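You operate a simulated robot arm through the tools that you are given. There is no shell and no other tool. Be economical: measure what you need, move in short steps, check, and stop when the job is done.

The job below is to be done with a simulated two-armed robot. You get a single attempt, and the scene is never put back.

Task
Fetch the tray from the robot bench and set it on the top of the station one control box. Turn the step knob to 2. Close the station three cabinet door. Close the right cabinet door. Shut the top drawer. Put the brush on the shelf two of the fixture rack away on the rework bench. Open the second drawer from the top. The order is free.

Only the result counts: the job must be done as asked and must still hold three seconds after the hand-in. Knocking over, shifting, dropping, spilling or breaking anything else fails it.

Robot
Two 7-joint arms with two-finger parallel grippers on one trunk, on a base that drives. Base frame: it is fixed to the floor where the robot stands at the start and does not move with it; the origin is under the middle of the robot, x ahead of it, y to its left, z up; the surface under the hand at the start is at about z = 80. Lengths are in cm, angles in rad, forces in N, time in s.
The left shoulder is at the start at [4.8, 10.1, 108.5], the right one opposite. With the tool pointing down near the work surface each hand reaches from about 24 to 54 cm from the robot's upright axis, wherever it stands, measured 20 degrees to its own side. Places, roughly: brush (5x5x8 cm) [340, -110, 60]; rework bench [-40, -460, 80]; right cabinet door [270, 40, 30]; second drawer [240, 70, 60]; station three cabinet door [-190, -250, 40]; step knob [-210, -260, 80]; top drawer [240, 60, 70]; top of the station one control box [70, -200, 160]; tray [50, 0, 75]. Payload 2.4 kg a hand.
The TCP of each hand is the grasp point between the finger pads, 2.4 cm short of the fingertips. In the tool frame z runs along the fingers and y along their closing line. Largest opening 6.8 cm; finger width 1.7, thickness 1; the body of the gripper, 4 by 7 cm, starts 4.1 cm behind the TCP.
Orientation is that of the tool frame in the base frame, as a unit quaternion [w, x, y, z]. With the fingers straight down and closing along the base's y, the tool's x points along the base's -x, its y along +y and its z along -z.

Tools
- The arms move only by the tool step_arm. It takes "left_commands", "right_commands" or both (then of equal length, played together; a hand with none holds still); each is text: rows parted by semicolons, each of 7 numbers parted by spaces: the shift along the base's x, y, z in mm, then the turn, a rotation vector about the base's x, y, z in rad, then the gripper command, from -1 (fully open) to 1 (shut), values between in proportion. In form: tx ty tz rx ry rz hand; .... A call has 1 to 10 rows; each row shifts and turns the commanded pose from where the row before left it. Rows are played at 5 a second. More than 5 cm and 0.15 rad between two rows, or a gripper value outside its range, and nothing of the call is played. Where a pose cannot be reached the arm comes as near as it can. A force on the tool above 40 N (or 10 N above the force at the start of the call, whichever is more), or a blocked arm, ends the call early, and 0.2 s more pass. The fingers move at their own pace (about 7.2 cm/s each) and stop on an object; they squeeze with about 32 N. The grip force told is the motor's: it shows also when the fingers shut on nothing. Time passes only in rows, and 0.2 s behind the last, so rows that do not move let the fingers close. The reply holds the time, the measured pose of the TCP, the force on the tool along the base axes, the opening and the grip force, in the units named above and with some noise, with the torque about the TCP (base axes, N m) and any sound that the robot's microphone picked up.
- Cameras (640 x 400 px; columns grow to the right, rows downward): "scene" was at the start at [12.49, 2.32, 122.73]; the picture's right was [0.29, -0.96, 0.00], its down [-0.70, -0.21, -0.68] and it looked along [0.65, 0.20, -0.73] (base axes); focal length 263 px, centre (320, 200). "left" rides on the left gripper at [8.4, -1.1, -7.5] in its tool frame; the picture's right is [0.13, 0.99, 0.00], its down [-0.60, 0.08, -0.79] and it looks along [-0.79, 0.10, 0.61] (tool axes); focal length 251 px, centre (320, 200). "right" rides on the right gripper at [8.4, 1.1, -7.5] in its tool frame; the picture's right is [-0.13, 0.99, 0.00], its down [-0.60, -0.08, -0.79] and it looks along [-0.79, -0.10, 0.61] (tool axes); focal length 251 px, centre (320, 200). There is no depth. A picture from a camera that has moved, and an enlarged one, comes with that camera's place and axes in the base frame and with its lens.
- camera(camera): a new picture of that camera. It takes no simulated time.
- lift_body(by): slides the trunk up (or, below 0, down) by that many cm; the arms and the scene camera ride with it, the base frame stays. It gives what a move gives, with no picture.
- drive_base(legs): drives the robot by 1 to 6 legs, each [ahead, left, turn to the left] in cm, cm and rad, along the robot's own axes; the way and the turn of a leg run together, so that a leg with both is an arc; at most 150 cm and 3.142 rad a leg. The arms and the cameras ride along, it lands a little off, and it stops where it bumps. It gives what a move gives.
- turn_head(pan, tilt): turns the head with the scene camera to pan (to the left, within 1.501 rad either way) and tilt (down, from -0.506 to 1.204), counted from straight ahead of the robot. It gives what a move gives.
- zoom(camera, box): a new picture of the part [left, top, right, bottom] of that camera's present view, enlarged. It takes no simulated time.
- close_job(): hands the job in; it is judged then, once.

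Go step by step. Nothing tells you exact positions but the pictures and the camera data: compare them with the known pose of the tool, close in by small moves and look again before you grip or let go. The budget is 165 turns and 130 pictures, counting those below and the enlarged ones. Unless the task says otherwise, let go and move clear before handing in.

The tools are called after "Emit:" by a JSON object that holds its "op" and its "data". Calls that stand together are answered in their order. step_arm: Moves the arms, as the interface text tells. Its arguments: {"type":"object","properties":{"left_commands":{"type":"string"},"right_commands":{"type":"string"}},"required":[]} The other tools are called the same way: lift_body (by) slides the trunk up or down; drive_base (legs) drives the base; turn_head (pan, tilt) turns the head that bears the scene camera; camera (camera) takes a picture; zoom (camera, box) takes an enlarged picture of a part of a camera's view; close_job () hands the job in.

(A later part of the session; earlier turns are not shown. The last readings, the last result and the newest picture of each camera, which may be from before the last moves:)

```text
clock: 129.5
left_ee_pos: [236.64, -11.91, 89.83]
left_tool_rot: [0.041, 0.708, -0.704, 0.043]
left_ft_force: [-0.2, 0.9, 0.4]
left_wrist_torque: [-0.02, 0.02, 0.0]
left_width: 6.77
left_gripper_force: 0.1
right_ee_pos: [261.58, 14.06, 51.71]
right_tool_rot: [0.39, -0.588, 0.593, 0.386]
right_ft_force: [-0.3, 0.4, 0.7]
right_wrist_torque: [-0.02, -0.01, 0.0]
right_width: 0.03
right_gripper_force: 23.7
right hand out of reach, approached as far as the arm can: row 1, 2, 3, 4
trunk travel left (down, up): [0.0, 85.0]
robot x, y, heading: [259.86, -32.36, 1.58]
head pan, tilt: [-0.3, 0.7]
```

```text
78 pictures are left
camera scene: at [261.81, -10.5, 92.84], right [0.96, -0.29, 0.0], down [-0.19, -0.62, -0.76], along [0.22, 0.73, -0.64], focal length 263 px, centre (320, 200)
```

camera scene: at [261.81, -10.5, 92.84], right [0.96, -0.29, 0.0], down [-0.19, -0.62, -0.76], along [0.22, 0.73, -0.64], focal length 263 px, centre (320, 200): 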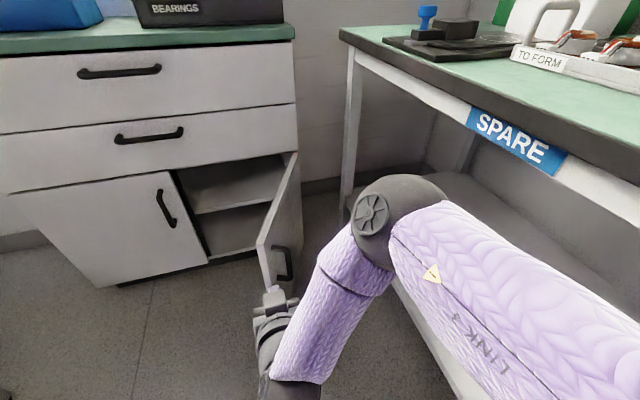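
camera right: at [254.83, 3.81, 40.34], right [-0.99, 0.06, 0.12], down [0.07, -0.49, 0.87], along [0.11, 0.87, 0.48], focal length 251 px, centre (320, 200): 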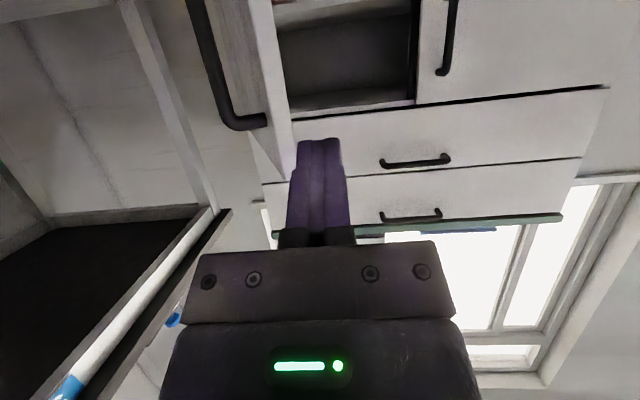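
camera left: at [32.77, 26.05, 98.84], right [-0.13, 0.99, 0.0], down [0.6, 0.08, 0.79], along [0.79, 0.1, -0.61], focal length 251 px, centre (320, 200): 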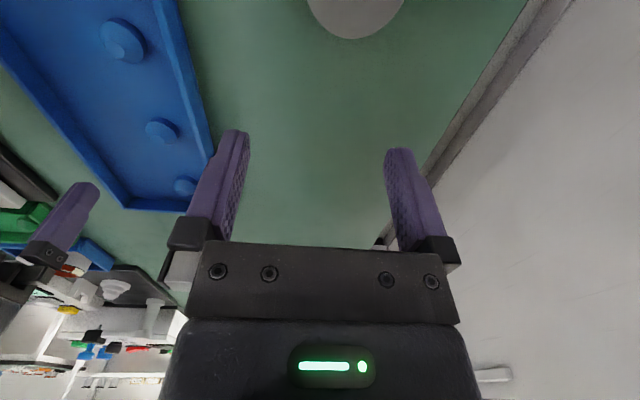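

Emit:
{"op": "step_arm", "data": {"right_commands": "0 0 0 -0.15 0 0 1;0 0 0 -0.15 0 0 1;0 0 0 -0.15 0 0 1;35 0 -20 0 0 0 1;35 0 -20 0 0 0 1;0 0 -25 0 0 0 1;0 0 -25 0 0 0 1;0 0 0 0 0 0 1"}}

Emit:
{"op": "camera", "data": {"camera": "scene"}}

```text
clock: 131.3
left_ee_pos: [236.65, -11.74, 89.76]
left_tool_rot: [0.041, 0.708, -0.704, 0.043]
left_ft_force: [-0.2, -0.4, 0.1]
left_wrist_torque: [0.01, -0.04, 0.01]
left_width: 6.79
left_gripper_force: 0.0
right_ee_pos: [268.2, 14.04, 42.73]
right_tool_rot: [0.248, -0.661, 0.663, 0.247]
right_ft_force: [-0.2, -0.4, -0.4]
right_wrist_torque: [-0.02, 0.01, 0.01]
right_width: 0.02
right_gripper_force: 24.4
trunk travel left (down, up): [0.0, 85.0]
robot x, y, heading: [258.96, -32.32, 1.581]
head pan, tilt: [-0.3, 0.7]
```

```text
77 pictures are left
camera scene: at [261.81, -10.5, 92.84], right [0.96, -0.29, 0.0], down [-0.19, -0.62, -0.76], along [0.22, 0.73, -0.64], focal length 263 px, centre (320, 200)
```

scene: 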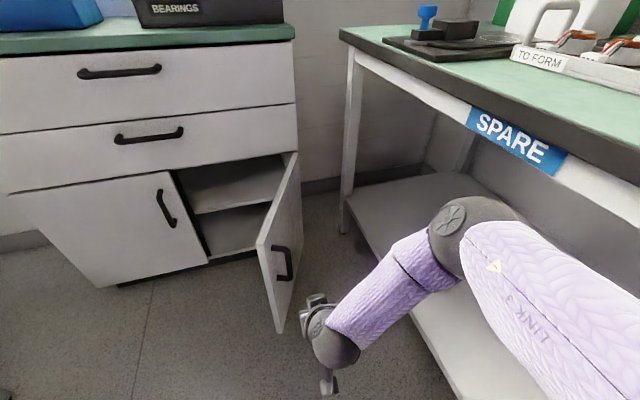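

Emit:
{"op": "step_arm", "data": {"right_commands": "25 0 0 0 0 0 1;0 0 0 0 0 0 1"}}

Emit:
{"op": "drive_base", "data": {"legs": [[20, 0, 0]]}}

Emit:
{"op": "camera", "data": {"camera": "scene"}}

```text
clock: 131.9
left_ee_pos: [236.65, -11.82, 89.8]
left_tool_rot: [0.041, 0.708, -0.704, 0.043]
left_ft_force: [0.7, 0.4, -0.4]
left_wrist_torque: [0.03, 0.02, 0.02]
left_width: 6.8
left_gripper_force: 0.1
right_ee_pos: [269.83, 14.61, 43.26]
right_tool_rot: [0.249, -0.661, 0.664, 0.245]
right_ft_force: [1.2, 0.6, -0.3]
right_wrist_torque: [0.03, 0.0, -0.03]
right_width: 0.01
right_gripper_force: 23.4
right hand out of reach, approached as far as the arm can: row 1
trunk travel left (down, up): [0.0, 85.0]
robot x, y, heading: [259.54, -32.8, 1.576]
head pan, tilt: [-0.3, 0.7]
```

```text
clock: 133.5
left_ee_pos: [236.37, 7.96, 89.91]
left_tool_rot: [0.041, 0.71, -0.702, 0.043]
left_ft_force: [0.3, -0.1, 0.1]
left_wrist_torque: [-0.06, -0.01, 0.01]
left_width: 6.79
left_gripper_force: 0.1
right_ee_pos: [269.48, 34.71, 43.28]
right_tool_rot: [0.248, -0.663, 0.663, 0.245]
right_ft_force: [0.8, -0.1, -0.2]
right_wrist_torque: [0.0, -0.03, 0.01]
right_width: 0.01
right_gripper_force: 23.2
trunk travel left (down, up): [0.0, 85.0]
robot x, y, heading: [259.45, -12.57, 1.578]
head pan, tilt: [-0.3, 0.7]
```

```text
76 pictures are left
camera scene: at [261.55, 9.47, 92.84], right [0.96, -0.29, 0.0], down [-0.18, -0.62, -0.76], along [0.22, 0.73, -0.64], focal length 263 px, centre (320, 200)
```

scene: 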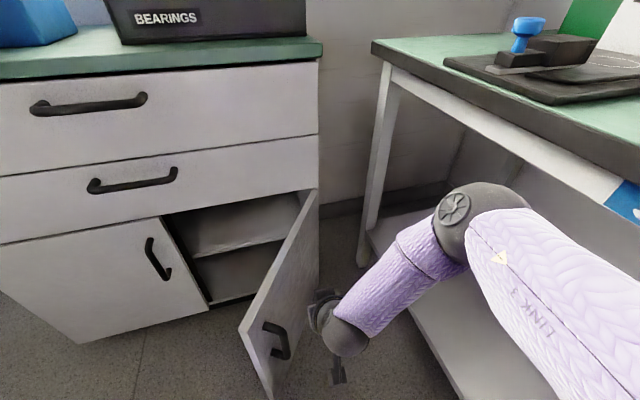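

The hand is on the outer side of the door. I push left and forward.

Emit:
{"op": "step_arm", "data": {"right_commands": "-15 5 0 0 0 0 1;-15 5 0 0 0 0 1;-15 8 0 0 0 0 1;-15 12 0 0 0 0 1;-15 15 0 0 0 0 1;-15 15 0 0 0 0 1;-10 18 0 0 0 0 1;-10 18 0 0 0 0 1"}}

Emit:
{"op": "camera", "data": {"camera": "scene"}}

```text
clock: 135.3
left_ee_pos: [236.42, 8.04, 89.73]
left_tool_rot: [0.04, 0.71, -0.702, 0.043]
left_ft_force: [0.1, 0.3, 0.0]
left_wrist_torque: [-0.03, 0.0, 0.02]
left_width: 6.79
left_gripper_force: 0.1
right_ee_pos: [258.65, 44.35, 43.38]
right_tool_rot: [-0.247, 0.663, -0.663, -0.245]
right_ft_force: [-0.8, -0.6, 0.3]
right_wrist_torque: [0.0, -0.03, -0.03]
right_width: 0.0
right_gripper_force: 23.7
trunk travel left (down, up): [0.0, 85.0]
robot x, y, heading: [259.32, -12.64, 1.581]
head pan, tilt: [-0.3, 0.7]
```

```text
75 pictures are left
camera scene: at [261.55, 9.48, 92.84], right [0.96, -0.29, 0.0], down [-0.18, -0.62, -0.76], along [0.22, 0.73, -0.64], focal length 263 px, centre (320, 200)
```

scene: 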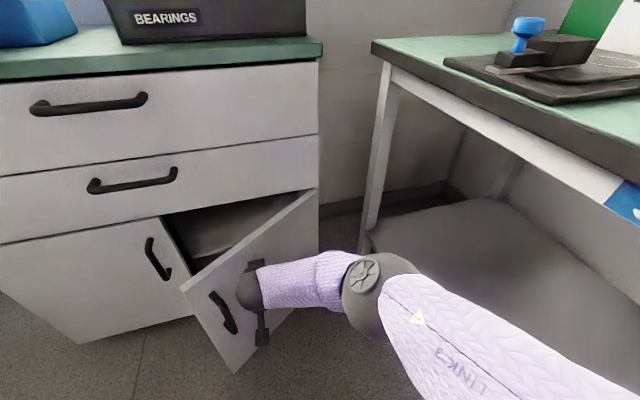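

Emit:
{"op": "drive_base", "data": {"legs": [[9, 7, 0]]}}

Emit:
{"op": "camera", "data": {"camera": "scene"}}

```text
clock: 136.5
left_ee_pos: [229.22, 16.92, 89.75]
left_tool_rot: [0.041, 0.71, -0.702, 0.043]
left_ft_force: [0.3, -0.1, 0.3]
left_wrist_torque: [-0.02, -0.01, -0.03]
left_width: 6.81
left_gripper_force: 0.1
right_ee_pos: [251.45, 53.39, 43.42]
right_tool_rot: [-0.247, 0.664, -0.662, -0.246]
right_ft_force: [-0.1, 0.3, -0.5]
right_wrist_torque: [0.0, 0.01, -0.03]
right_width: 0.0
right_gripper_force: 24.0
trunk travel left (down, up): [0.0, 85.0]
robot x, y, heading: [252.33, -3.71, 1.583]
head pan, tilt: [-0.3, 0.7]
```

```text
74 pictures are left
camera scene: at [254.37, 18.37, 92.84], right [0.96, -0.28, 0.0], down [-0.18, -0.62, -0.76], along [0.22, 0.73, -0.64], focal length 263 px, centre (320, 200)
```

scene: 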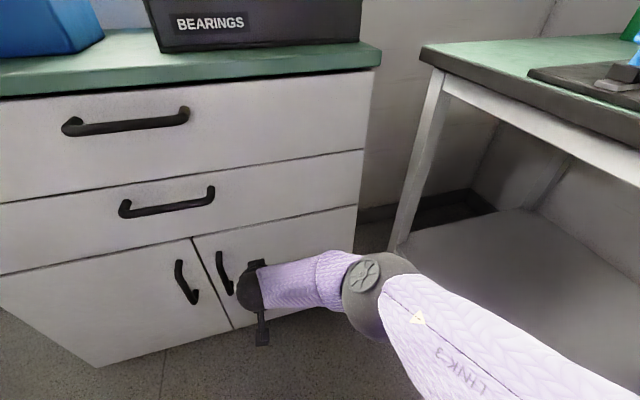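

Emit:
{"op": "step_arm", "data": {"right_commands": "0 15 0 0 0 0 1;0 15 0 0 0 0 1;0 15 0 0 0 0 1;0 15 0 0 0 0 1;0 15 0 0 0 0 1"}}

Emit:
{"op": "zoom", "data": {"camera": "scene", "box": [120, 170, 380, 370]}}

```text
clock: 137.7
left_ee_pos: [229.22, 16.73, 89.78]
left_tool_rot: [0.041, 0.71, -0.701, 0.043]
left_ft_force: [0.0, 0.9, -0.5]
left_wrist_torque: [0.02, 0.01, 0.01]
left_width: 6.8
left_gripper_force: 0.1
right_ee_pos: [251.45, 55.55, 43.42]
right_tool_rot: [-0.247, 0.664, -0.662, -0.246]
right_ft_force: [0.2, -0.3, 0.3]
right_wrist_torque: [0.01, 0.05, 0.02]
right_width: 0.0
right_gripper_force: 23.3
right hand out of reach, approached as far as the arm can: row 2, 3, 4, 5
trunk travel left (down, up): [0.0, 85.0]
robot x, y, heading: [252.12, -3.3, 1.583]
head pan, tilt: [-0.3, 0.7]
```

```text
2.00 times, centred on (250, 270) of scene
camera zoom: at [254.37, 18.38, 92.84], right [0.96, -0.28, 0.0], down [-0.18, -0.62, -0.76], along [0.22, 0.73, -0.64], focal length 527 px, centre (460, 60)
```

zoom: 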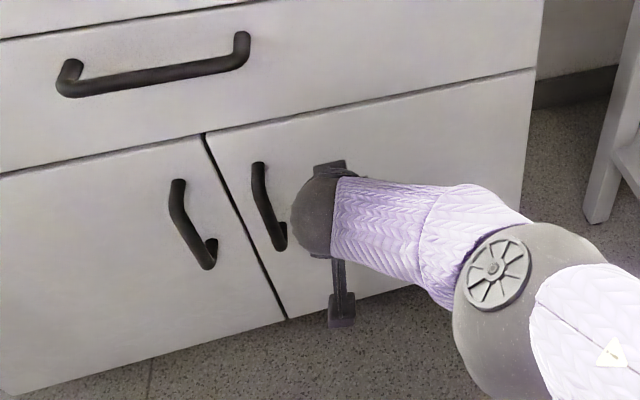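

Emit:
{"op": "drive_base", "data": {"legs": [[3, 0, 0]]}}

Emit:
{"op": "step_arm", "data": {"right_commands": "0 8 0 0 0 0 1;0 8 0 0 0 0 1;0 8 0 0 0 0 1"}}

Emit:
{"op": "camera", "data": {"camera": "right"}}

```text
clock: 138.5
left_ee_pos: [229.19, 19.82, 89.81]
left_tool_rot: [0.042, 0.711, -0.701, 0.043]
left_ft_force: [0.1, 0.5, 0.5]
left_wrist_torque: [0.02, -0.03, 0.0]
left_width: 6.78
left_gripper_force: 0.2
right_ee_pos: [251.3, 58.47, 43.36]
right_tool_rot: [-0.247, 0.664, -0.661, -0.246]
right_ft_force: [0.8, 1.0, -0.7]
right_wrist_torque: [-0.03, -0.01, -0.05]
right_width: 0.01
right_gripper_force: 24.2
trunk travel left (down, up): [0.0, 85.0]
robot x, y, heading: [252.02, -0.53, 1.588]
head pan, tilt: [-0.3, 0.7]
```

```text
clock: 139.3
left_ee_pos: [229.12, 19.73, 89.82]
left_tool_rot: [0.04, 0.711, -0.701, 0.044]
left_ft_force: [0.2, -0.4, -0.1]
left_wrist_torque: [-0.01, -0.04, 0.01]
left_width: 6.82
left_gripper_force: 0.0
right_ee_pos: [251.34, 58.48, 43.41]
right_tool_rot: [-0.247, 0.664, -0.661, -0.246]
right_ft_force: [0.7, -1.1, 0.5]
right_wrist_torque: [-0.01, 0.01, -0.02]
right_width: 0.0
right_gripper_force: 23.4
right hand out of reach, approached as far as the arm can: row 1, 2, 3
trunk travel left (down, up): [0.0, 85.0]
robot x, y, heading: [251.76, -0.48, 1.581]
head pan, tilt: [-0.3, 0.7]
```

```text
72 pictures are left
camera right: at [250.3, 47.25, 43.53], right [-0.99, 0.1, 0.08], down [0.08, -0.06, 1.0], along [0.1, 0.99, 0.05], focal length 251 px, centre (320, 200)
```

right: 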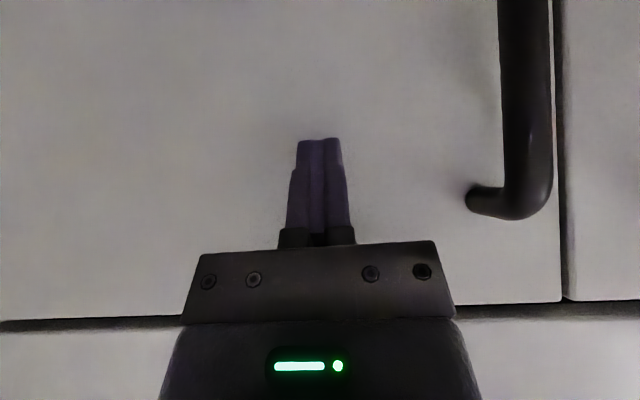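

Emit:
{"op": "step_arm", "data": {"right_commands": "0 -20 0 0 0 0 1;0 -20 0 0 0 0 1"}}

Emit:
{"op": "drive_base", "data": {"legs": [[4, 0, 0]]}}

Emit:
{"op": "step_arm", "data": {"right_commands": "0 10 0 0 0 0 1;0 10 0 0 0 0 1;0 8 0 0 0 0 1;0 8 0 0 0 0 1;0 8 0 0 0 0 1;0 8 0 0 0 0 1"}}

```text
clock: 139.9
left_ee_pos: [229.23, 19.72, 89.82]
left_tool_rot: [0.041, 0.711, -0.701, 0.043]
left_ft_force: [-0.2, 0.1, -1.2]
left_wrist_torque: [0.01, 0.01, 0.02]
left_width: 6.81
left_gripper_force: 0.1
right_ee_pos: [251.4, 54.46, 43.43]
right_tool_rot: [-0.247, 0.664, -0.661, -0.247]
right_ft_force: [0.3, -0.4, 0.4]
right_wrist_torque: [-0.04, 0.01, -0.01]
right_width: 0.02
right_gripper_force: 23.6
trunk travel left (down, up): [0.0, 85.0]
robot x, y, heading: [252.3, -0.78, 1.587]
head pan, tilt: [-0.3, 0.7]
```

```text
clock: 140.8
left_ee_pos: [229.11, 23.79, 89.79]
left_tool_rot: [0.041, 0.711, -0.701, 0.042]
left_ft_force: [-0.4, -0.8, 0.0]
left_wrist_torque: [0.05, 0.02, -0.04]
left_width: 6.81
left_gripper_force: 0.0
right_ee_pos: [251.31, 58.62, 43.42]
right_tool_rot: [-0.246, 0.664, -0.662, -0.245]
right_ft_force: [0.0, 0.2, -0.6]
right_wrist_torque: [-0.02, -0.02, 0.0]
right_width: 0.0
right_gripper_force: 23.3
trunk travel left (down, up): [0.0, 85.0]
robot x, y, heading: [251.82, 3.37, 1.582]
head pan, tilt: [-0.3, 0.7]
```

```text
clock: 141.3
left_ee_pos: [229.15, 23.71, 89.91]
left_tool_rot: [0.041, 0.71, -0.701, 0.042]
left_ft_force: [0.2, 0.0, 0.1]
left_wrist_torque: [-0.04, 0.0, 0.04]
left_width: 6.82
left_gripper_force: 0.1
right_ee_pos: [251.13, 59.29, 43.08]
right_tool_rot: [-0.241, 0.666, -0.663, -0.242]
right_ft_force: [1.9, -19.2, 13.4]
right_wrist_torque: [0.08, 0.12, -0.04]
right_width: 0.0
right_gripper_force: 23.6
trunk travel left (down, up): [0.0, 85.0]
robot x, y, heading: [252.02, 3.24, 1.581]
head pan, tilt: [-0.3, 0.7]
stopped in row 2 (right hand): the force on the tool passed its limit at 59 N (the readings are from after the stop); the commanded pose is now the measured one
```

The door is shut firmly. I back off and set up the rolled grip again for the second drawer.

Emit:
{"op": "step_arm", "data": {"right_commands": "0 -40 0 0 0 0 1;0 -40 0 0 0 0 1;0 -40 0 0 0 0 1"}}

Emit:
{"op": "drive_base", "data": {"legs": [[-20, 12.5, -0.012]]}}

Emit:
{"op": "lift_body", "data": {"by": 15}}

Emit:
{"op": "step_arm", "data": {"right_commands": "0 0 10 0 0.099 -0.112 -1;0 0 10 0 0.099 -0.112 -1;0 0 10 0 0.099 -0.112 -1;0 0 10 0 0.099 -0.112 -1;0 0 0 0 0.099 -0.112 -1;0 0 0 0 0.099 -0.112 -1;0 0 0 0 0.099 -0.112 -1;0 0 0 0 0.099 -0.112 -1;0 0 0 0 0.099 -0.112 -1;0 0 0 0 0.099 -0.112 -1"}}

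Emit:
{"op": "step_arm", "data": {"right_commands": "0 0 0 0 0.046 -0.052 -1;0 0 0 0.14 0 0 -1;0 0 0 0.14 0 0 -1;0 0 0 0.14 0 0 -0.18;0 0 0 0 0 0 -0.18"}}

Emit:
{"op": "camera", "data": {"camera": "scene"}}

```text
clock: 142.1
left_ee_pos: [229.19, 23.99, 89.79]
left_tool_rot: [0.041, 0.71, -0.701, 0.042]
left_ft_force: [-0.3, -0.5, 0.0]
left_wrist_torque: [-0.01, -0.02, 0.03]
left_width: 6.82
left_gripper_force: 0.0
right_ee_pos: [251.03, 47.2, 43.26]
right_tool_rot: [-0.243, 0.665, -0.664, -0.242]
right_ft_force: [0.6, -0.7, -0.2]
right_wrist_torque: [0.01, 0.01, -0.03]
right_width: 0.02
right_gripper_force: 23.7
trunk travel left (down, up): [0.0, 85.0]
robot x, y, heading: [251.85, 3.48, 1.582]
head pan, tilt: [-0.3, 0.7]
```

```text
clock: 143.8
left_ee_pos: [217.07, 4.51, 89.77]
left_tool_rot: [-0.041, -0.704, 0.707, -0.043]
left_ft_force: [-0.7, -0.2, -0.3]
left_wrist_torque: [0.0, 0.01, 0.03]
left_width: 6.82
left_gripper_force: 0.0
right_ee_pos: [239.12, 27.66, 43.19]
right_tool_rot: [0.244, -0.66, 0.669, 0.239]
right_ft_force: [0.2, -0.1, -0.5]
right_wrist_torque: [0.01, -0.01, 0.01]
right_width: 0.01
right_gripper_force: 23.2
trunk travel left (down, up): [0.0, 85.0]
robot x, y, heading: [239.25, -16.6, 1.569]
head pan, tilt: [-0.3, 0.7]
```

```text
clock: 145.6
left_ee_pos: [217.03, 4.44, 104.7]
left_tool_rot: [-0.042, -0.705, 0.707, -0.043]
left_ft_force: [0.2, 0.3, -0.7]
left_wrist_torque: [0.04, -0.01, 0.03]
left_width: 6.81
left_gripper_force: 0.1
right_ee_pos: [239.18, 27.64, 58.26]
right_tool_rot: [0.244, -0.66, 0.669, 0.239]
right_ft_force: [-0.4, 0.6, -0.6]
right_wrist_torque: [0.04, 0.02, 0.0]
right_width: 0.01
right_gripper_force: 23.5
trunk travel left (down, up): [-15.0, 70.0]
robot x, y, heading: [239.48, -16.34, 1.572]
head pan, tilt: [-0.3, 0.7]
```

```text
clock: 147.8
left_ee_pos: [217.05, 4.48, 104.82]
left_tool_rot: [-0.041, -0.705, 0.707, -0.042]
left_ft_force: [0.5, 0.0, 0.2]
left_wrist_torque: [-0.01, 0.02, 0.01]
left_width: 6.81
left_gripper_force: 0.1
right_ee_pos: [239.14, 27.69, 62.31]
right_tool_rot: [0.0, -0.035, 0.936, 0.349]
right_ft_force: [-0.1, 0.1, 0.4]
right_wrist_torque: [0.02, 0.02, 0.03]
right_width: 6.8
right_gripper_force: 0.0
trunk travel left (down, up): [-15.0, 70.0]
robot x, y, heading: [239.44, -16.27, 1.564]
head pan, tilt: [-0.3, 0.7]
```

```text
clock: 149.0
left_ee_pos: [216.98, 4.55, 104.82]
left_tool_rot: [-0.041, -0.705, 0.707, -0.043]
left_ft_force: [0.1, -0.6, -0.1]
left_wrist_torque: [0.0, 0.01, 0.0]
left_width: 6.79
left_gripper_force: 0.0
right_ee_pos: [238.25, 27.61, 62.88]
right_tool_rot: [-0.009, -0.005, 0.844, 0.536]
right_ft_force: [0.2, -0.9, 0.5]
right_wrist_torque: [-0.02, 0.0, -0.01]
right_width: 3.96
right_gripper_force: 0.1
right hand out of reach, approached as far as the arm can: row 4
trunk travel left (down, up): [-15.0, 70.0]
robot x, y, heading: [239.85, -16.48, 1.571]
head pan, tilt: [-0.3, 0.7]
```

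```text
71 pictures are left
camera scene: at [242.11, 0.43, 108.46], right [0.95, -0.3, 0.0], down [-0.19, -0.61, -0.76], along [0.23, 0.73, -0.64], focal length 263 px, centre (320, 200)
```

scene: 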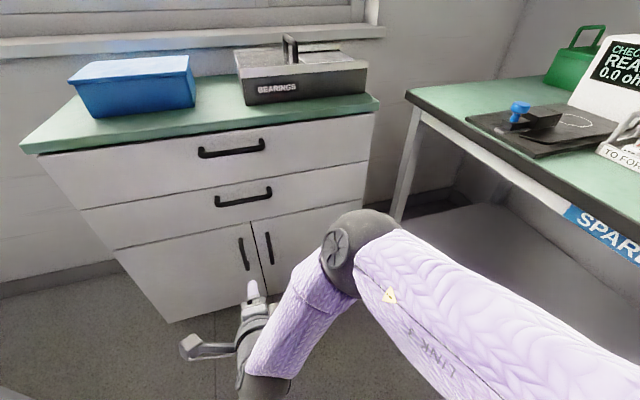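

Emit:
{"op": "step_arm", "data": {"right_commands": "0 20 20 0 0 0 -0.18;0 20 20 0 0 0 -0.18;0 20 5 0 0 0 -0.18;0 0 0 0 0 0 -0.18"}}

Emit:
{"op": "drive_base", "data": {"legs": [[16, 0, 0]]}}

Emit:
{"op": "camera", "data": {"camera": "right"}}

```text
clock: 150.0
left_ee_pos: [216.91, 4.54, 104.88]
left_tool_rot: [-0.041, -0.705, 0.707, -0.043]
left_ft_force: [0.0, -0.1, -0.1]
left_wrist_torque: [-0.02, -0.01, 0.01]
left_width: 6.79
left_gripper_force: 0.1
right_ee_pos: [238.27, 33.76, 67.42]
right_tool_rot: [-0.011, -0.006, 0.843, 0.537]
right_ft_force: [0.3, -0.5, -0.2]
right_wrist_torque: [0.0, 0.01, -0.02]
right_width: 4.0
right_gripper_force: 0.0
trunk travel left (down, up): [-15.0, 70.0]
robot x, y, heading: [239.73, -16.87, 1.565]
head pan, tilt: [-0.3, 0.7]
```

```text
clock: 151.4
left_ee_pos: [216.95, 20.4, 104.87]
left_tool_rot: [-0.041, -0.705, 0.707, -0.042]
left_ft_force: [0.7, -0.8, 0.2]
left_wrist_torque: [0.03, 0.02, 0.01]
left_width: 6.81
left_gripper_force: 0.0
right_ee_pos: [238.48, 49.66, 67.45]
right_tool_rot: [-0.011, -0.005, 0.844, 0.537]
right_ft_force: [-0.3, 0.3, 0.5]
right_wrist_torque: [-0.02, -0.01, -0.03]
right_width: 4.03
right_gripper_force: 0.1
trunk travel left (down, up): [-15.0, 70.0]
robot x, y, heading: [239.65, -0.62, 1.565]
head pan, tilt: [-0.3, 0.7]
```

```text
70 pictures are left
camera right: at [230.22, 43.21, 71.71], right [0.13, 0.42, 0.9], down [0.62, -0.74, 0.26], along [0.77, 0.52, -0.36], focal length 251 px, centre (320, 200)
```

right: 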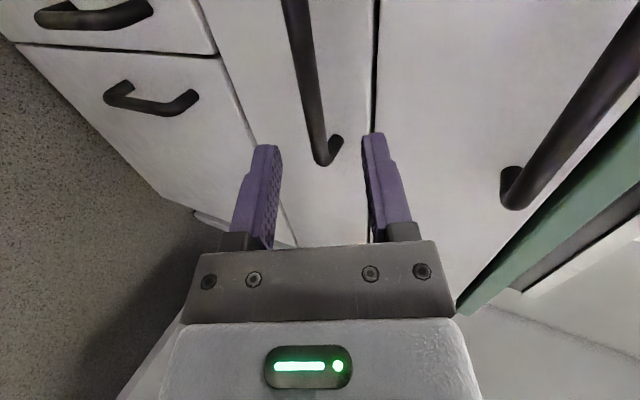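

The bar is centred; I advance along the tool axis and close.

Emit:
{"op": "step_arm", "data": {"right_commands": "0 18 -9 0 0 0 -0.18;0 18 -9 0 0 0 -0.18;0 18 -9 0 0 0 -0.18;0 15 -7 0 0 0 -0.18;0 0 0 0 0 0 -0.18;0 0 0 0 0 0 1;0 0 0 0 0 0 1;0 0 0 0 0 0 1"}}

```text
clock: 153.1
left_ee_pos: [217.14, 20.54, 104.8]
left_tool_rot: [-0.042, -0.704, 0.707, -0.043]
left_ft_force: [0.2, 0.2, 0.2]
left_wrist_torque: [0.01, 0.03, 0.01]
left_width: 6.79
left_gripper_force: 0.1
right_ee_pos: [238.3, 56.2, 63.64]
right_tool_rot: [-0.012, -0.006, 0.848, 0.53]
right_ft_force: [1.2, -0.2, -12.7]
right_wrist_torque: [-0.17, -0.46, -0.29]
right_width: 1.47
right_gripper_force: 34.2
trunk travel left (down, up): [-15.0, 70.0]
robot x, y, heading: [239.66, -0.46, 1.567]
head pan, tilt: [-0.3, 0.7]
stopped in row 8 (right hand): the force on the tool passed its limit at 43 N (the readings are from after the stop); the commanded pose is now the measured one
```

Emit:
{"op": "step_arm", "data": {"right_commands": "0 -15 0 0 0 0 1;0 -20 0 0 0 0 1;0 -20 0 0 0 0 1;0 -20 0 0 0 0 1;0 -20 0 0 0 0 1;0 -20 0 0 0 0 1;0 -20 0 0 0 0 1;0 -20 0 0 0 0 1"}}

Emit:
{"op": "camera", "data": {"camera": "scene"}}

```text
clock: 154.9
left_ee_pos: [217.2, 20.72, 104.8]
left_tool_rot: [-0.043, -0.704, 0.707, -0.042]
left_ft_force: [-0.8, 0.5, 0.6]
left_wrist_torque: [-0.01, 0.06, -0.01]
left_width: 6.79
left_gripper_force: 0.1
right_ee_pos: [238.36, 40.71, 63.53]
right_tool_rot: [-0.011, -0.006, 0.849, 0.529]
right_ft_force: [10.1, -0.7, -28.3]
right_wrist_torque: [-0.46, -0.69, -0.67]
right_width: 1.48
right_gripper_force: 34.1
trunk travel left (down, up): [-15.0, 70.0]
robot x, y, heading: [239.63, -0.57, 1.565]
head pan, tilt: [-0.3, 0.7]
```

```text
69 pictures are left
camera scene: at [242.28, 16.49, 108.41], right [0.95, -0.3, 0.0], down [-0.19, -0.62, -0.76], along [0.23, 0.73, -0.65], focal length 263 px, centre (320, 200)
```

scene: 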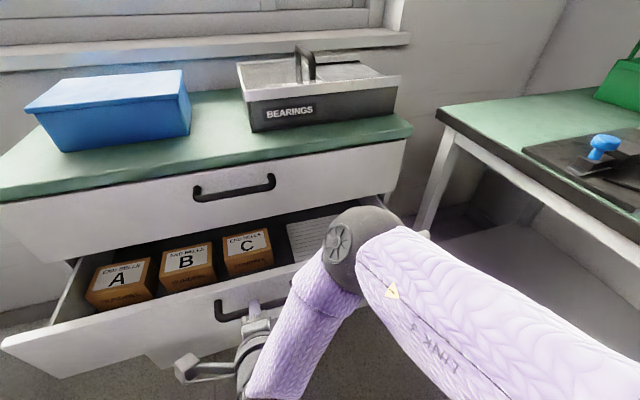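

Emit:
{"op": "step_arm", "data": {"right_commands": "0 -15 0 0 0 0 1;0 -15 0 0 0 0 1;0 -15 0 0 0 0 1;0 -10 0 0 0 0 1;0 0 0 0 0 0 -0.18;0 0 0 0 0 0 -0.18;0 -20 8 0 0 0 -0.18;0 -30 12 0 0 0 -0.18;0 0 0 0 0 0 -0.18"}}

Emit:
{"op": "camera", "data": {"camera": "scene"}}

```text
clock: 156.9
left_ee_pos: [217.15, 20.48, 104.77]
left_tool_rot: [-0.042, -0.704, 0.708, -0.043]
left_ft_force: [0.0, -0.1, -0.7]
left_wrist_torque: [0.0, 0.02, 0.05]
left_width: 6.81
left_gripper_force: 0.1
right_ee_pos: [238.33, 30.24, 65.84]
right_tool_rot: [-0.012, -0.004, 0.847, 0.531]
right_ft_force: [0.1, -0.4, 0.1]
right_wrist_torque: [0.01, -0.01, -0.02]
right_width: 4.03
right_gripper_force: 0.0
trunk travel left (down, up): [-15.0, 70.0]
robot x, y, heading: [239.55, -0.53, 1.567]
head pan, tilt: [-0.3, 0.7]
```

```text
68 pictures are left
camera scene: at [242.21, 16.32, 108.47], right [0.95, -0.3, 0.0], down [-0.19, -0.61, -0.76], along [0.23, 0.73, -0.64], focal length 263 px, centre (320, 200)
```

scene: 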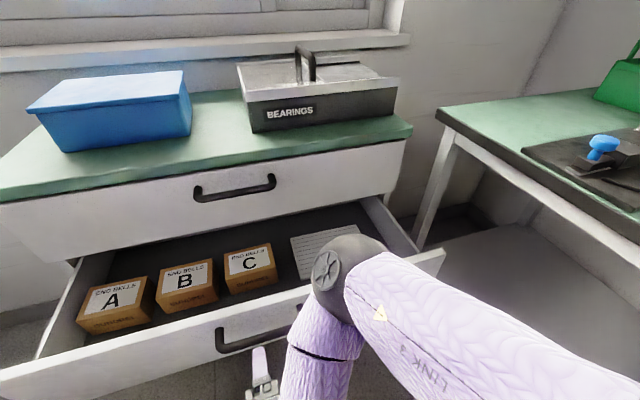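

Second drawer is open about 20 cm and released. I back away and turn to the fixture rack.

Emit:
{"op": "drive_base", "data": {"legs": [[-100, 0, 0], [0, 0, -1.57]]}}

Emit:
{"op": "turn_head", "data": {"pan": 0, "tilt": 0.45}}

Emit:
{"op": "camera", "data": {"camera": "scene"}}

```text
clock: 165.9
left_ee_pos: [259.67, -76.99, 104.74]
left_tool_rot: [-0.06, 0.011, 0.998, -0.001]
left_ft_force: [-0.7, 0.2, 0.1]
left_wrist_torque: [0.0, -0.03, 0.02]
left_width: 6.78
left_gripper_force: 0.0
right_ee_pos: [269.03, -98.34, 65.85]
right_tool_rot: [0.371, 0.6, 0.598, 0.381]
right_ft_force: [0.5, -0.1, 0.2]
right_wrist_torque: [0.0, -0.01, 0.01]
right_width: 4.01
right_gripper_force: 0.1
trunk travel left (down, up): [-15.0, 70.0]
robot x, y, heading: [238.55, -99.2, -0.021]
head pan, tilt: [-0.3, 0.7]
```

```text
clock: 166.7
left_ee_pos: [259.74, -76.94, 104.91]
left_tool_rot: [-0.059, 0.011, 0.998, 0.0]
left_ft_force: [0.1, -0.6, 0.4]
left_wrist_torque: [-0.01, -0.02, 0.0]
left_width: 6.82
left_gripper_force: 0.0
right_ee_pos: [268.99, -98.41, 65.78]
right_tool_rot: [0.371, 0.6, 0.598, 0.38]
right_ft_force: [-0.4, -0.3, 0.4]
right_wrist_torque: [0.04, 0.0, 0.01]
right_width: 4.01
right_gripper_force: 0.0
trunk travel left (down, up): [-15.0, 70.0]
robot x, y, heading: [238.41, -99.11, -0.022]
head pan, tilt: [0.0, 0.45]
```

```text
67 pictures are left
camera scene: at [256.23, -99.52, 110.68], right [-0.02, -1.0, 0.0], down [-0.44, 0.01, -0.9], along [0.9, -0.02, -0.44], focal length 263 px, centre (320, 200)
```

scene: 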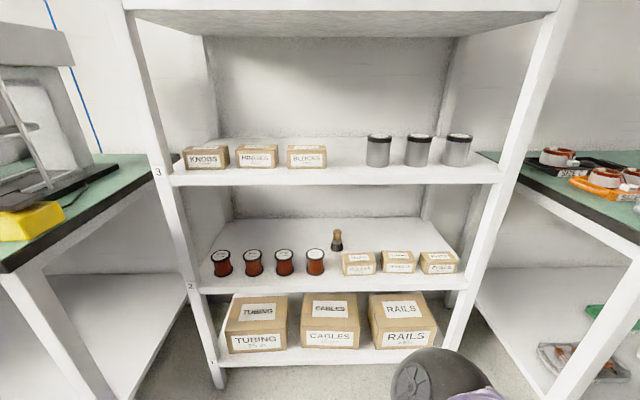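

Emit:
{"op": "zoom", "data": {"camera": "scene", "box": [260, 210, 420, 310]}}

```text
4.00 times, centred on (340, 260) of scene
camera zoom: at [256.23, -99.52, 110.68], right [-0.02, -1.0, 0.0], down [-0.44, 0.01, -0.9], along [0.9, -0.02, -0.44], focal length 1054 px, centre (240, -40)
```

zoom: 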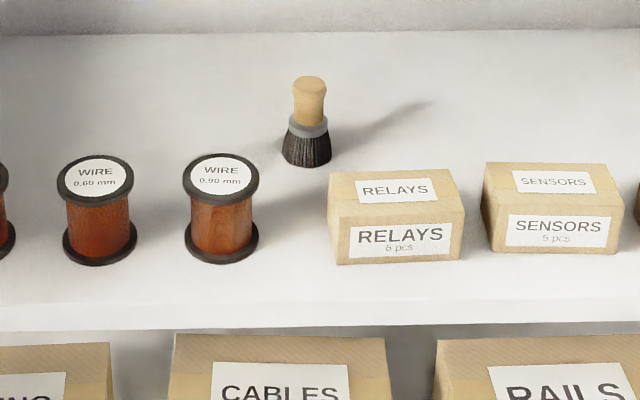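

The brush stands at about (331, -107) on shelf two (z≈55), behind spools and boxes. I roll the hand so its camera is on top, to enter over them.

Emit:
{"op": "step_arm", "data": {"right_commands": "0 0 0 0.135 0 -0.065 -0.3;0 0 0 0.135 0 -0.065 -0.3;0 0 0 0.135 0 -0.065 -0.3;0 0 0 0.135 0 -0.065 -0.3;0 0 0 0.135 0 -0.065 -0.3;0 0 0 0.135 0 -0.065 -0.3;0 0 0 0.135 0 -0.065 -0.3;0 0 0 0.135 0 -0.065 -0.3;0 0 0 0.135 0 -0.065 -0.3;0 0 0 0.135 0 -0.065 -0.3"}}

```text
clock: 168.9
left_ee_pos: [259.76, -76.93, 104.74]
left_tool_rot: [-0.059, 0.012, 0.998, 0.0]
left_ft_force: [0.4, 0.4, 0.5]
left_wrist_torque: [-0.01, -0.02, 0.0]
left_width: 6.79
left_gripper_force: 0.1
right_ee_pos: [269.02, -98.47, 65.82]
right_tool_rot: [0.016, 0.844, 0.026, 0.536]
right_ft_force: [-0.2, -0.8, 0.2]
right_wrist_torque: [0.0, 0.01, -0.01]
right_width: 4.41
right_gripper_force: 0.0
trunk travel left (down, up): [-15.0, 70.0]
robot x, y, heading: [238.2, -99.21, -0.023]
head pan, tilt: [0.0, 0.45]
```

Emit:
{"op": "step_arm", "data": {"right_commands": "0 0 30 0 0 0 -0.3;0 0 30 0 0 0 -0.3;0 0 0 0 0 0 -0.3"}}

Emit:
{"op": "drive_base", "data": {"legs": [[0, -8.5, 0.022], [38, 0, 0]]}}

Emit:
{"op": "camera", "data": {"camera": "right"}}

Emit:
{"op": "camera", "data": {"camera": "scene"}}

```text
clock: 169.7
left_ee_pos: [259.66, -77.06, 104.79]
left_tool_rot: [-0.06, 0.011, 0.998, 0.0]
left_ft_force: [0.4, 0.3, 0.1]
left_wrist_torque: [-0.03, 0.0, 0.0]
left_width: 6.79
left_gripper_force: 0.0
right_ee_pos: [269.22, -98.39, 71.97]
right_tool_rot: [0.016, 0.844, 0.028, 0.536]
right_ft_force: [0.0, 0.2, 0.0]
right_wrist_torque: [0.0, -0.01, 0.01]
right_width: 4.4
right_gripper_force: 0.1
trunk travel left (down, up): [-15.0, 70.0]
robot x, y, heading: [238.87, -98.95, -0.023]
head pan, tilt: [0.0, 0.45]
```

```text
clock: 172.8
left_ee_pos: [297.55, -85.04, 104.81]
left_tool_rot: [-0.059, -0.002, 0.998, -0.001]
left_ft_force: [0.2, 0.5, 0.0]
left_wrist_torque: [0.01, 0.0, 0.01]
left_width: 6.8
left_gripper_force: 0.1
right_ee_pos: [307.59, -106.03, 71.94]
right_tool_rot: [0.009, 0.843, 0.038, 0.536]
right_ft_force: [0.0, -0.6, 0.6]
right_wrist_torque: [0.02, -0.01, 0.01]
right_width: 4.43
right_gripper_force: 0.1
trunk travel left (down, up): [-15.0, 70.0]
robot x, y, heading: [276.65, -107.77, 0.002]
head pan, tilt: [0.0, 0.45]
```

```text
65 pictures are left
camera right: at [304.41, -106.8, 82.7], right [0.0, -1.0, -0.06], down [-0.98, 0.01, -0.21], along [0.21, 0.06, -0.98], focal length 251 px, centre (320, 200)
```

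right: 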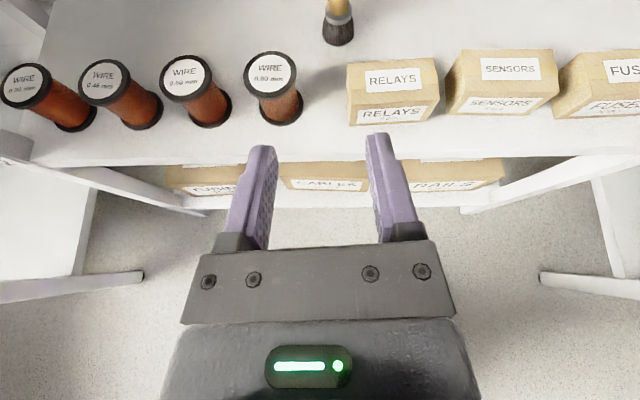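

```text
64 pictures are left
camera scene: at [294.63, -107.61, 110.68], right [0.0, -1.0, 0.0], down [-0.44, 0.0, -0.9], along [0.9, 0.0, -0.44], focal length 263 px, centre (320, 200)
```

scene: 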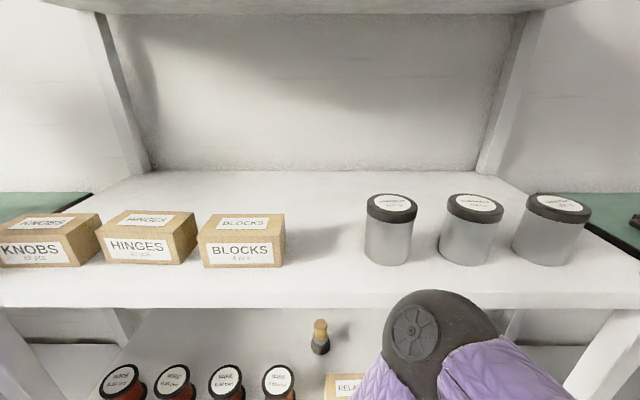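

Emit:
{"op": "drive_base", "data": {"legs": [[5.5, 0, 0]]}}

Emit:
{"op": "step_arm", "data": {"right_commands": "20 -2 -12 0 0 0 -0.3;25 -2 -12 0 0 0 -0.3;25 -2 -12 0 0 0 -0.3;25 -2 -12 0 0 0 -0.3;20 -2 -10 0 0 0 -0.3;0 0 0 0 0 0 -0.3"}}

Emit:
{"op": "camera", "data": {"camera": "right"}}

Emit:
{"op": "camera", "data": {"camera": "scene"}}

```text
clock: 173.8
left_ee_pos: [303.15, -84.96, 104.79]
left_tool_rot: [-0.059, -0.002, 0.998, -0.001]
left_ft_force: [0.5, 0.0, 0.1]
left_wrist_torque: [-0.02, 0.01, -0.01]
left_width: 6.79
left_gripper_force: 0.1
right_ee_pos: [313.2, -106.14, 71.9]
right_tool_rot: [0.009, 0.843, 0.039, 0.536]
right_ft_force: [0.6, -0.3, 0.3]
right_wrist_torque: [-0.03, -0.01, 0.02]
right_width: 4.44
right_gripper_force: 0.1
trunk travel left (down, up): [-15.0, 70.0]
robot x, y, heading: [281.93, -107.34, 0.008]
head pan, tilt: [0.0, 0.45]
```

```text
clock: 175.2
left_ee_pos: [302.3, -84.99, 104.93]
left_tool_rot: [-0.054, -0.001, 0.999, -0.001]
left_ft_force: [-0.1, -0.4, 0.0]
left_wrist_torque: [-0.05, 0.0, 0.02]
left_width: 6.79
left_gripper_force: 0.1
right_ee_pos: [323.91, -107.16, 66.51]
right_tool_rot: [0.01, 0.841, 0.038, 0.539]
right_ft_force: [0.3, 0.0, -0.5]
right_wrist_torque: [0.01, 0.05, 0.02]
right_width: 4.42
right_gripper_force: 0.0
trunk travel left (down, up): [-15.0, 70.0]
robot x, y, heading: [282.12, -107.86, -0.0]
head pan, tilt: [0.0, 0.45]
```

```text
63 pictures are left
camera right: at [320.77, -107.81, 77.23], right [0.0, -1.0, -0.06], down [-0.98, 0.01, -0.22], along [0.22, 0.06, -0.97], focal length 251 px, centre (320, 200)
```

right: 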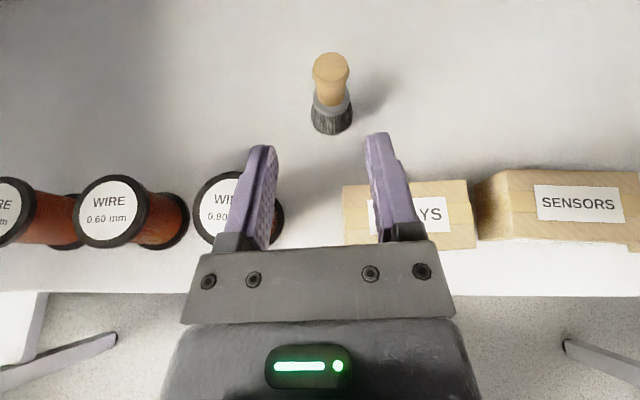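

```text
62 pictures are left
camera scene: at [299.31, -107.57, 110.82], right [0.0, -1.0, 0.0], down [-0.43, 0.0, -0.9], along [0.9, 0.0, -0.43], focal length 263 px, centre (320, 200)
```

scene: 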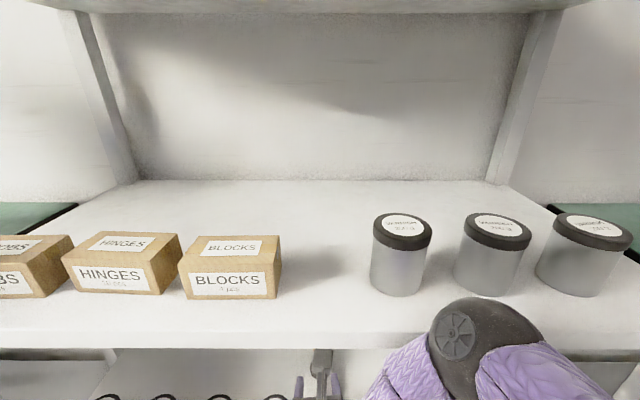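

The torso gave way slightly – the elbow likely touches the edge of shelf three. I back straight out, lower the trunk and re-approach with the elbow lower.

Emit:
{"op": "step_arm", "data": {"right_commands": "-20 1 9 0 0 0 -0.3;-25 2 10 0 0 0 -0.3;-25 2 5 0 0 0 -0.3"}}

Emit:
{"op": "drive_base", "data": {"legs": [[-22, 0, 0]]}}

Emit:
{"op": "lift_body", "data": {"by": -15}}

Emit:
{"op": "step_arm", "data": {"right_commands": "30 0 30 0 0 0 -0.3;30 0 30 0 0 0 -0.3;30 0 30 0 0 0 -0.3;30 0 30 0 0 0 -0.3;0 0 0 0 0 0 -0.3"}}

Emit:
{"op": "camera", "data": {"camera": "scene"}}

```text
clock: 176.0
left_ee_pos: [302.52, -85.13, 104.94]
left_tool_rot: [-0.056, -0.002, 0.998, -0.001]
left_ft_force: [0.1, -0.1, 0.2]
left_wrist_torque: [0.0, 0.0, 0.01]
left_width: 6.8
left_gripper_force: 0.0
right_ee_pos: [317.27, -106.77, 68.78]
right_tool_rot: [0.01, 0.842, 0.037, 0.539]
right_ft_force: [0.1, -0.3, -0.7]
right_wrist_torque: [-0.03, 0.02, 0.03]
right_width: 4.43
right_gripper_force: 0.1
trunk travel left (down, up): [-15.0, 70.0]
robot x, y, heading: [282.24, -107.59, 0.005]
head pan, tilt: [0.0, 0.45]
```

```text
clock: 177.7
left_ee_pos: [281.09, -85.06, 104.76]
left_tool_rot: [-0.059, -0.003, 0.998, -0.002]
left_ft_force: [-0.4, 0.4, -0.2]
left_wrist_torque: [-0.01, 0.0, -0.01]
left_width: 6.81
left_gripper_force: 0.0
right_ee_pos: [295.7, -106.72, 68.5]
right_tool_rot: [0.009, 0.843, 0.039, 0.536]
right_ft_force: [0.7, -0.5, -0.3]
right_wrist_torque: [0.01, 0.0, 0.02]
right_width: 4.39
right_gripper_force: 0.0
trunk travel left (down, up): [-15.0, 70.0]
robot x, y, heading: [260.55, -107.7, 0.008]
head pan, tilt: [0.0, 0.45]
```

```text
clock: 179.4
left_ee_pos: [281.02, -84.99, 89.91]
left_tool_rot: [-0.06, -0.003, 0.998, 0.0]
left_ft_force: [0.2, -0.3, 0.1]
left_wrist_torque: [0.0, 0.04, 0.0]
left_width: 6.8
left_gripper_force: 0.0
right_ee_pos: [295.77, -106.64, 53.39]
right_tool_rot: [0.009, 0.843, 0.039, 0.536]
right_ft_force: [0.2, 0.1, 0.2]
right_wrist_torque: [0.01, 0.01, -0.02]
right_width: 4.43
right_gripper_force: 0.1
trunk travel left (down, up): [0.0, 85.0]
robot x, y, heading: [260.12, -107.56, 0.006]
head pan, tilt: [0.0, 0.45]
```

```text
clock: 180.6
left_ee_pos: [281.04, -85.01, 89.7]
left_tool_rot: [-0.059, -0.002, 0.998, -0.002]
left_ft_force: [0.0, -1.1, 0.0]
left_wrist_torque: [0.01, -0.02, 0.01]
left_width: 6.79
left_gripper_force: 0.0
right_ee_pos: [307.67, -106.74, 65.6]
right_tool_rot: [0.009, 0.843, 0.038, 0.536]
right_ft_force: [0.3, 0.2, -0.4]
right_wrist_torque: [0.0, -0.01, 0.01]
right_width: 4.43
right_gripper_force: 0.0
trunk travel left (down, up): [0.0, 85.0]
robot x, y, heading: [260.09, -107.98, 0.006]
head pan, tilt: [0.0, 0.45]
```

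```text
61 pictures are left
camera scene: at [283.44, -107.62, 95.06], right [0.01, -1.0, 0.0], down [-0.44, 0.0, -0.9], along [0.9, 0.0, -0.44], focal length 263 px, centre (320, 200)
```

scene: 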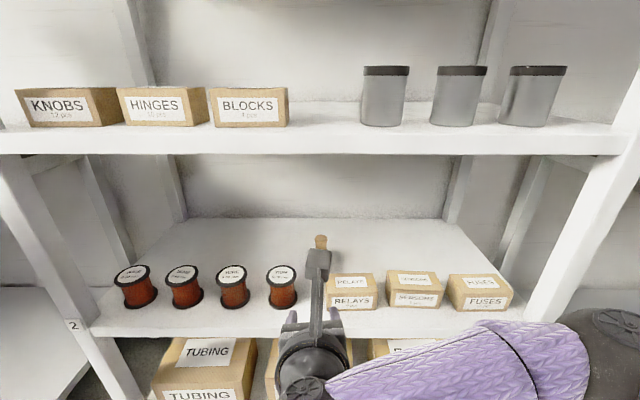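

Emit:
{"op": "step_arm", "data": {"right_commands": "0 0 25 0 0 0 -0.3;0 0 0 0 0 0 -0.3"}}

Emit:
{"op": "drive_base", "data": {"legs": [[12, 0, 0]]}}

Emit:
{"op": "camera", "data": {"camera": "scene"}}

Emit:
{"op": "camera", "data": {"camera": "right"}}

```text
clock: 181.2
left_ee_pos: [281.04, -84.96, 89.79]
left_tool_rot: [-0.06, -0.003, 0.998, -0.001]
left_ft_force: [0.7, -0.2, 0.9]
left_wrist_torque: [0.0, 0.0, 0.01]
left_width: 6.83
left_gripper_force: 0.1
right_ee_pos: [307.64, -106.65, 68.04]
right_tool_rot: [0.009, 0.843, 0.039, 0.536]
right_ft_force: [-0.3, -0.6, 0.4]
right_wrist_torque: [0.02, 0.0, 0.0]
right_width: 4.42
right_gripper_force: 0.0
trunk travel left (down, up): [0.0, 85.0]
robot x, y, heading: [260.19, -107.61, 0.002]
head pan, tilt: [0.0, 0.45]
```

```text
clock: 182.4
left_ee_pos: [292.79, -84.9, 89.87]
left_tool_rot: [-0.059, -0.004, 0.998, -0.001]
left_ft_force: [0.2, 0.9, 0.1]
left_wrist_torque: [0.01, 0.02, 0.0]
left_width: 6.81
left_gripper_force: 0.0
right_ee_pos: [319.35, -106.44, 67.95]
right_tool_rot: [0.009, 0.843, 0.039, 0.536]
right_ft_force: [0.0, -0.1, 0.2]
right_wrist_torque: [-0.01, -0.02, 0.01]
right_width: 4.41
right_gripper_force: 0.1
trunk travel left (down, up): [0.0, 85.0]
robot x, y, heading: [271.81, -108.12, 0.009]
head pan, tilt: [0.0, 0.45]
```

```text
60 pictures are left
camera scene: at [295.22, -107.54, 95.06], right [0.01, -1.0, 0.0], down [-0.44, 0.0, -0.9], along [0.9, 0.01, -0.44], focal length 263 px, centre (320, 200)
```

scene: 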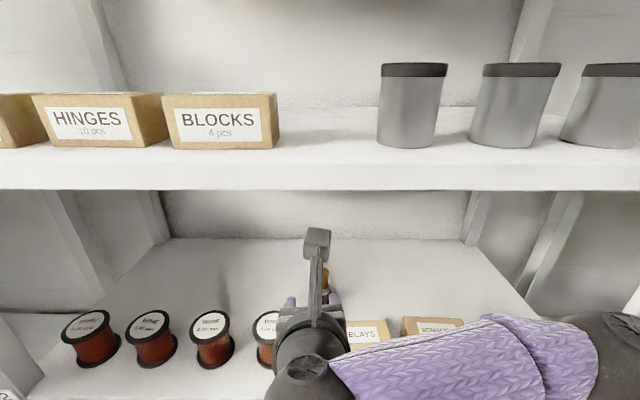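

```text
59 pictures are left
camera right: at [316.31, -107.1, 78.89], right [0.0, -1.0, -0.06], down [-0.98, 0.01, -0.21], along [0.21, 0.06, -0.98], focal length 251 px, centre (320, 200)
```

right: 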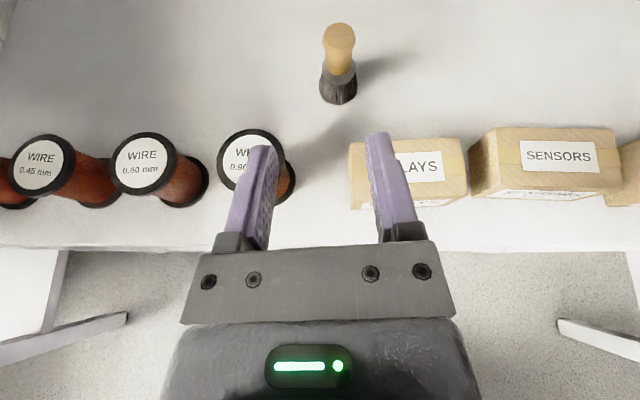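

Emit:
{"op": "step_arm", "data": {"right_commands": "20 -3 -8 0 0 0 -0.3;22 -3 -10 0 0 0 -0.3;22 -2 -10 0 0 0 -0.3;0 0 0 0 0 0 -0.3"}}

Emit:
{"op": "camera", "data": {"camera": "right"}}

```text
clock: 183.4
left_ee_pos: [292.76, -85.0, 89.83]
left_tool_rot: [-0.059, -0.003, 0.998, -0.001]
left_ft_force: [-1.0, 0.2, 0.9]
left_wrist_torque: [0.0, 0.0, 0.02]
left_width: 6.8
left_gripper_force: 0.1
right_ee_pos: [325.78, -107.41, 65.15]
right_tool_rot: [0.008, 0.843, 0.04, 0.536]
right_ft_force: [0.3, -0.3, 0.5]
right_wrist_torque: [0.0, -0.01, 0.01]
right_width: 4.43
right_gripper_force: 0.1
trunk travel left (down, up): [0.0, 85.0]
robot x, y, heading: [272.54, -107.7, 0.004]
head pan, tilt: [0.0, 0.45]
```

```text
58 pictures are left
camera right: at [322.66, -108.01, 76.01], right [0.0, -1.0, -0.06], down [-0.98, 0.01, -0.21], along [0.21, 0.06, -0.98], focal length 251 px, centre (320, 200)
```

right: 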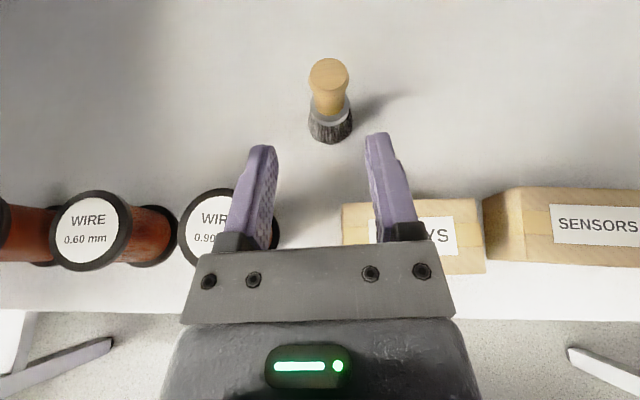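

Emit:
{"op": "step_arm", "data": {"right_commands": "0 -5 0 0 0 0 -0.3;20 0 -10 0 0 0 -0.3;20 0 -10 0 0 0 -0.3;12 0 -6 0 0 0 -0.3;0 0 0 0 0 0 -0.3"}}

Emit:
{"op": "camera", "data": {"camera": "right"}}

```text
clock: 184.6
left_ee_pos: [292.83, -84.99, 89.76]
left_tool_rot: [-0.059, -0.004, 0.998, -0.001]
left_ft_force: [0.3, -0.4, 0.3]
left_wrist_torque: [-0.02, 0.01, -0.02]
left_width: 6.8
left_gripper_force: 0.1
right_ee_pos: [331.06, -107.75, 62.6]
right_tool_rot: [0.009, 0.843, 0.039, 0.536]
right_ft_force: [-0.1, -0.3, -0.8]
right_wrist_torque: [0.03, 0.01, -0.01]
right_width: 4.42
right_gripper_force: 0.1
trunk travel left (down, up): [0.0, 85.0]
robot x, y, heading: [271.82, -107.88, 0.003]
head pan, tilt: [0.0, 0.45]
```

```text
57 pictures are left
camera right: at [327.93, -108.4, 73.47], right [0.0, -1.0, -0.06], down [-0.98, 0.01, -0.21], along [0.21, 0.06, -0.98], focal length 251 px, centre (320, 200)
```

right: 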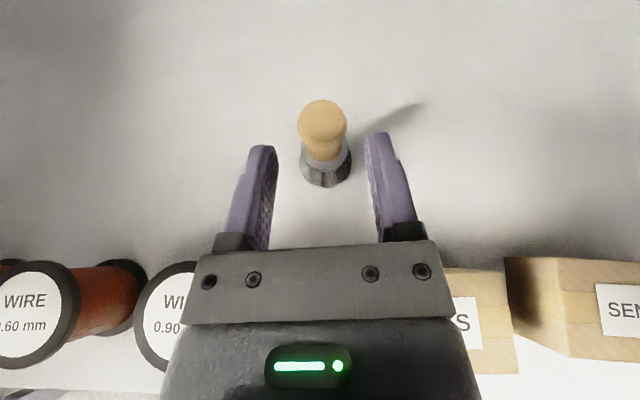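

Emit:
{"op": "step_arm", "data": {"right_commands": "14 0 -4 0 0 0 -0.3;13 0 -4 0 0 0 -0.3;0 0 0 0 0 0 -0.3"}}

Emit:
{"op": "camera", "data": {"camera": "right"}}

```text
clock: 185.4
left_ee_pos: [292.84, -84.95, 89.86]
left_tool_rot: [-0.059, -0.003, 0.998, -0.001]
left_ft_force: [-0.2, -0.1, 0.8]
left_wrist_torque: [0.01, 0.02, -0.01]
left_width: 6.79
left_gripper_force: 0.0
right_ee_pos: [333.76, -107.62, 61.81]
right_tool_rot: [0.009, 0.843, 0.039, 0.536]
right_ft_force: [0.7, -0.5, -0.3]
right_wrist_torque: [-0.01, 0.03, 0.0]
right_width: 4.42
right_gripper_force: 0.0
trunk travel left (down, up): [0.0, 85.0]
robot x, y, heading: [271.92, -107.73, 0.005]
head pan, tilt: [0.0, 0.45]
```

```text
56 pictures are left
camera right: at [330.7, -108.42, 72.63], right [0.0, -1.0, -0.06], down [-0.98, 0.01, -0.21], along [0.21, 0.06, -0.98], focal length 251 px, centre (320, 200)
```

right: 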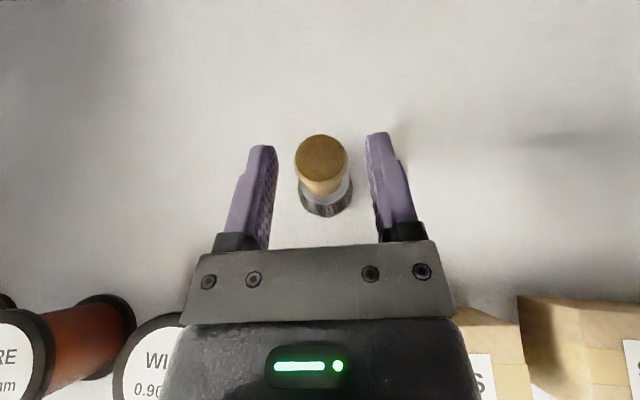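

Handle is between the pads. I close and lift slightly.

Emit:
{"op": "step_arm", "data": {"right_commands": "0 0 -3 0 0 0 -0.3;0 0 0 0 0 0 1;0 0 0 0 0 0 1;0 0 0 0 0 0 1;0 0 15 0 0 0 1;0 0 20 0 0 0 1;0 0 0 0 0 0 1"}}

Emit:
{"op": "camera", "data": {"camera": "right"}}

```text
clock: 187.0
left_ee_pos: [292.79, -84.93, 89.85]
left_tool_rot: [-0.059, -0.004, 0.998, -0.001]
left_ft_force: [0.9, -0.3, 0.5]
left_wrist_torque: [0.0, 0.0, 0.0]
left_width: 6.8
left_gripper_force: 0.0
right_ee_pos: [333.78, -107.85, 65.08]
right_tool_rot: [0.008, 0.844, 0.039, 0.536]
right_ft_force: [0.1, 0.3, -0.3]
right_wrist_torque: [0.01, -0.03, 0.0]
right_width: 0.0
right_gripper_force: 23.6
trunk travel left (down, up): [0.0, 85.0]
robot x, y, heading: [271.74, -107.84, 0.002]
head pan, tilt: [0.0, 0.45]
```

```text
55 pictures are left
camera right: at [330.63, -108.47, 75.9], right [0.0, -1.0, -0.06], down [-0.98, 0.01, -0.21], along [0.21, 0.06, -0.98], focal length 251 px, centre (320, 200)
```

right: 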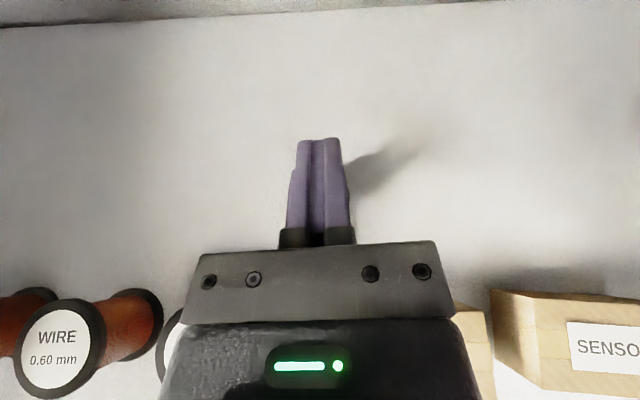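

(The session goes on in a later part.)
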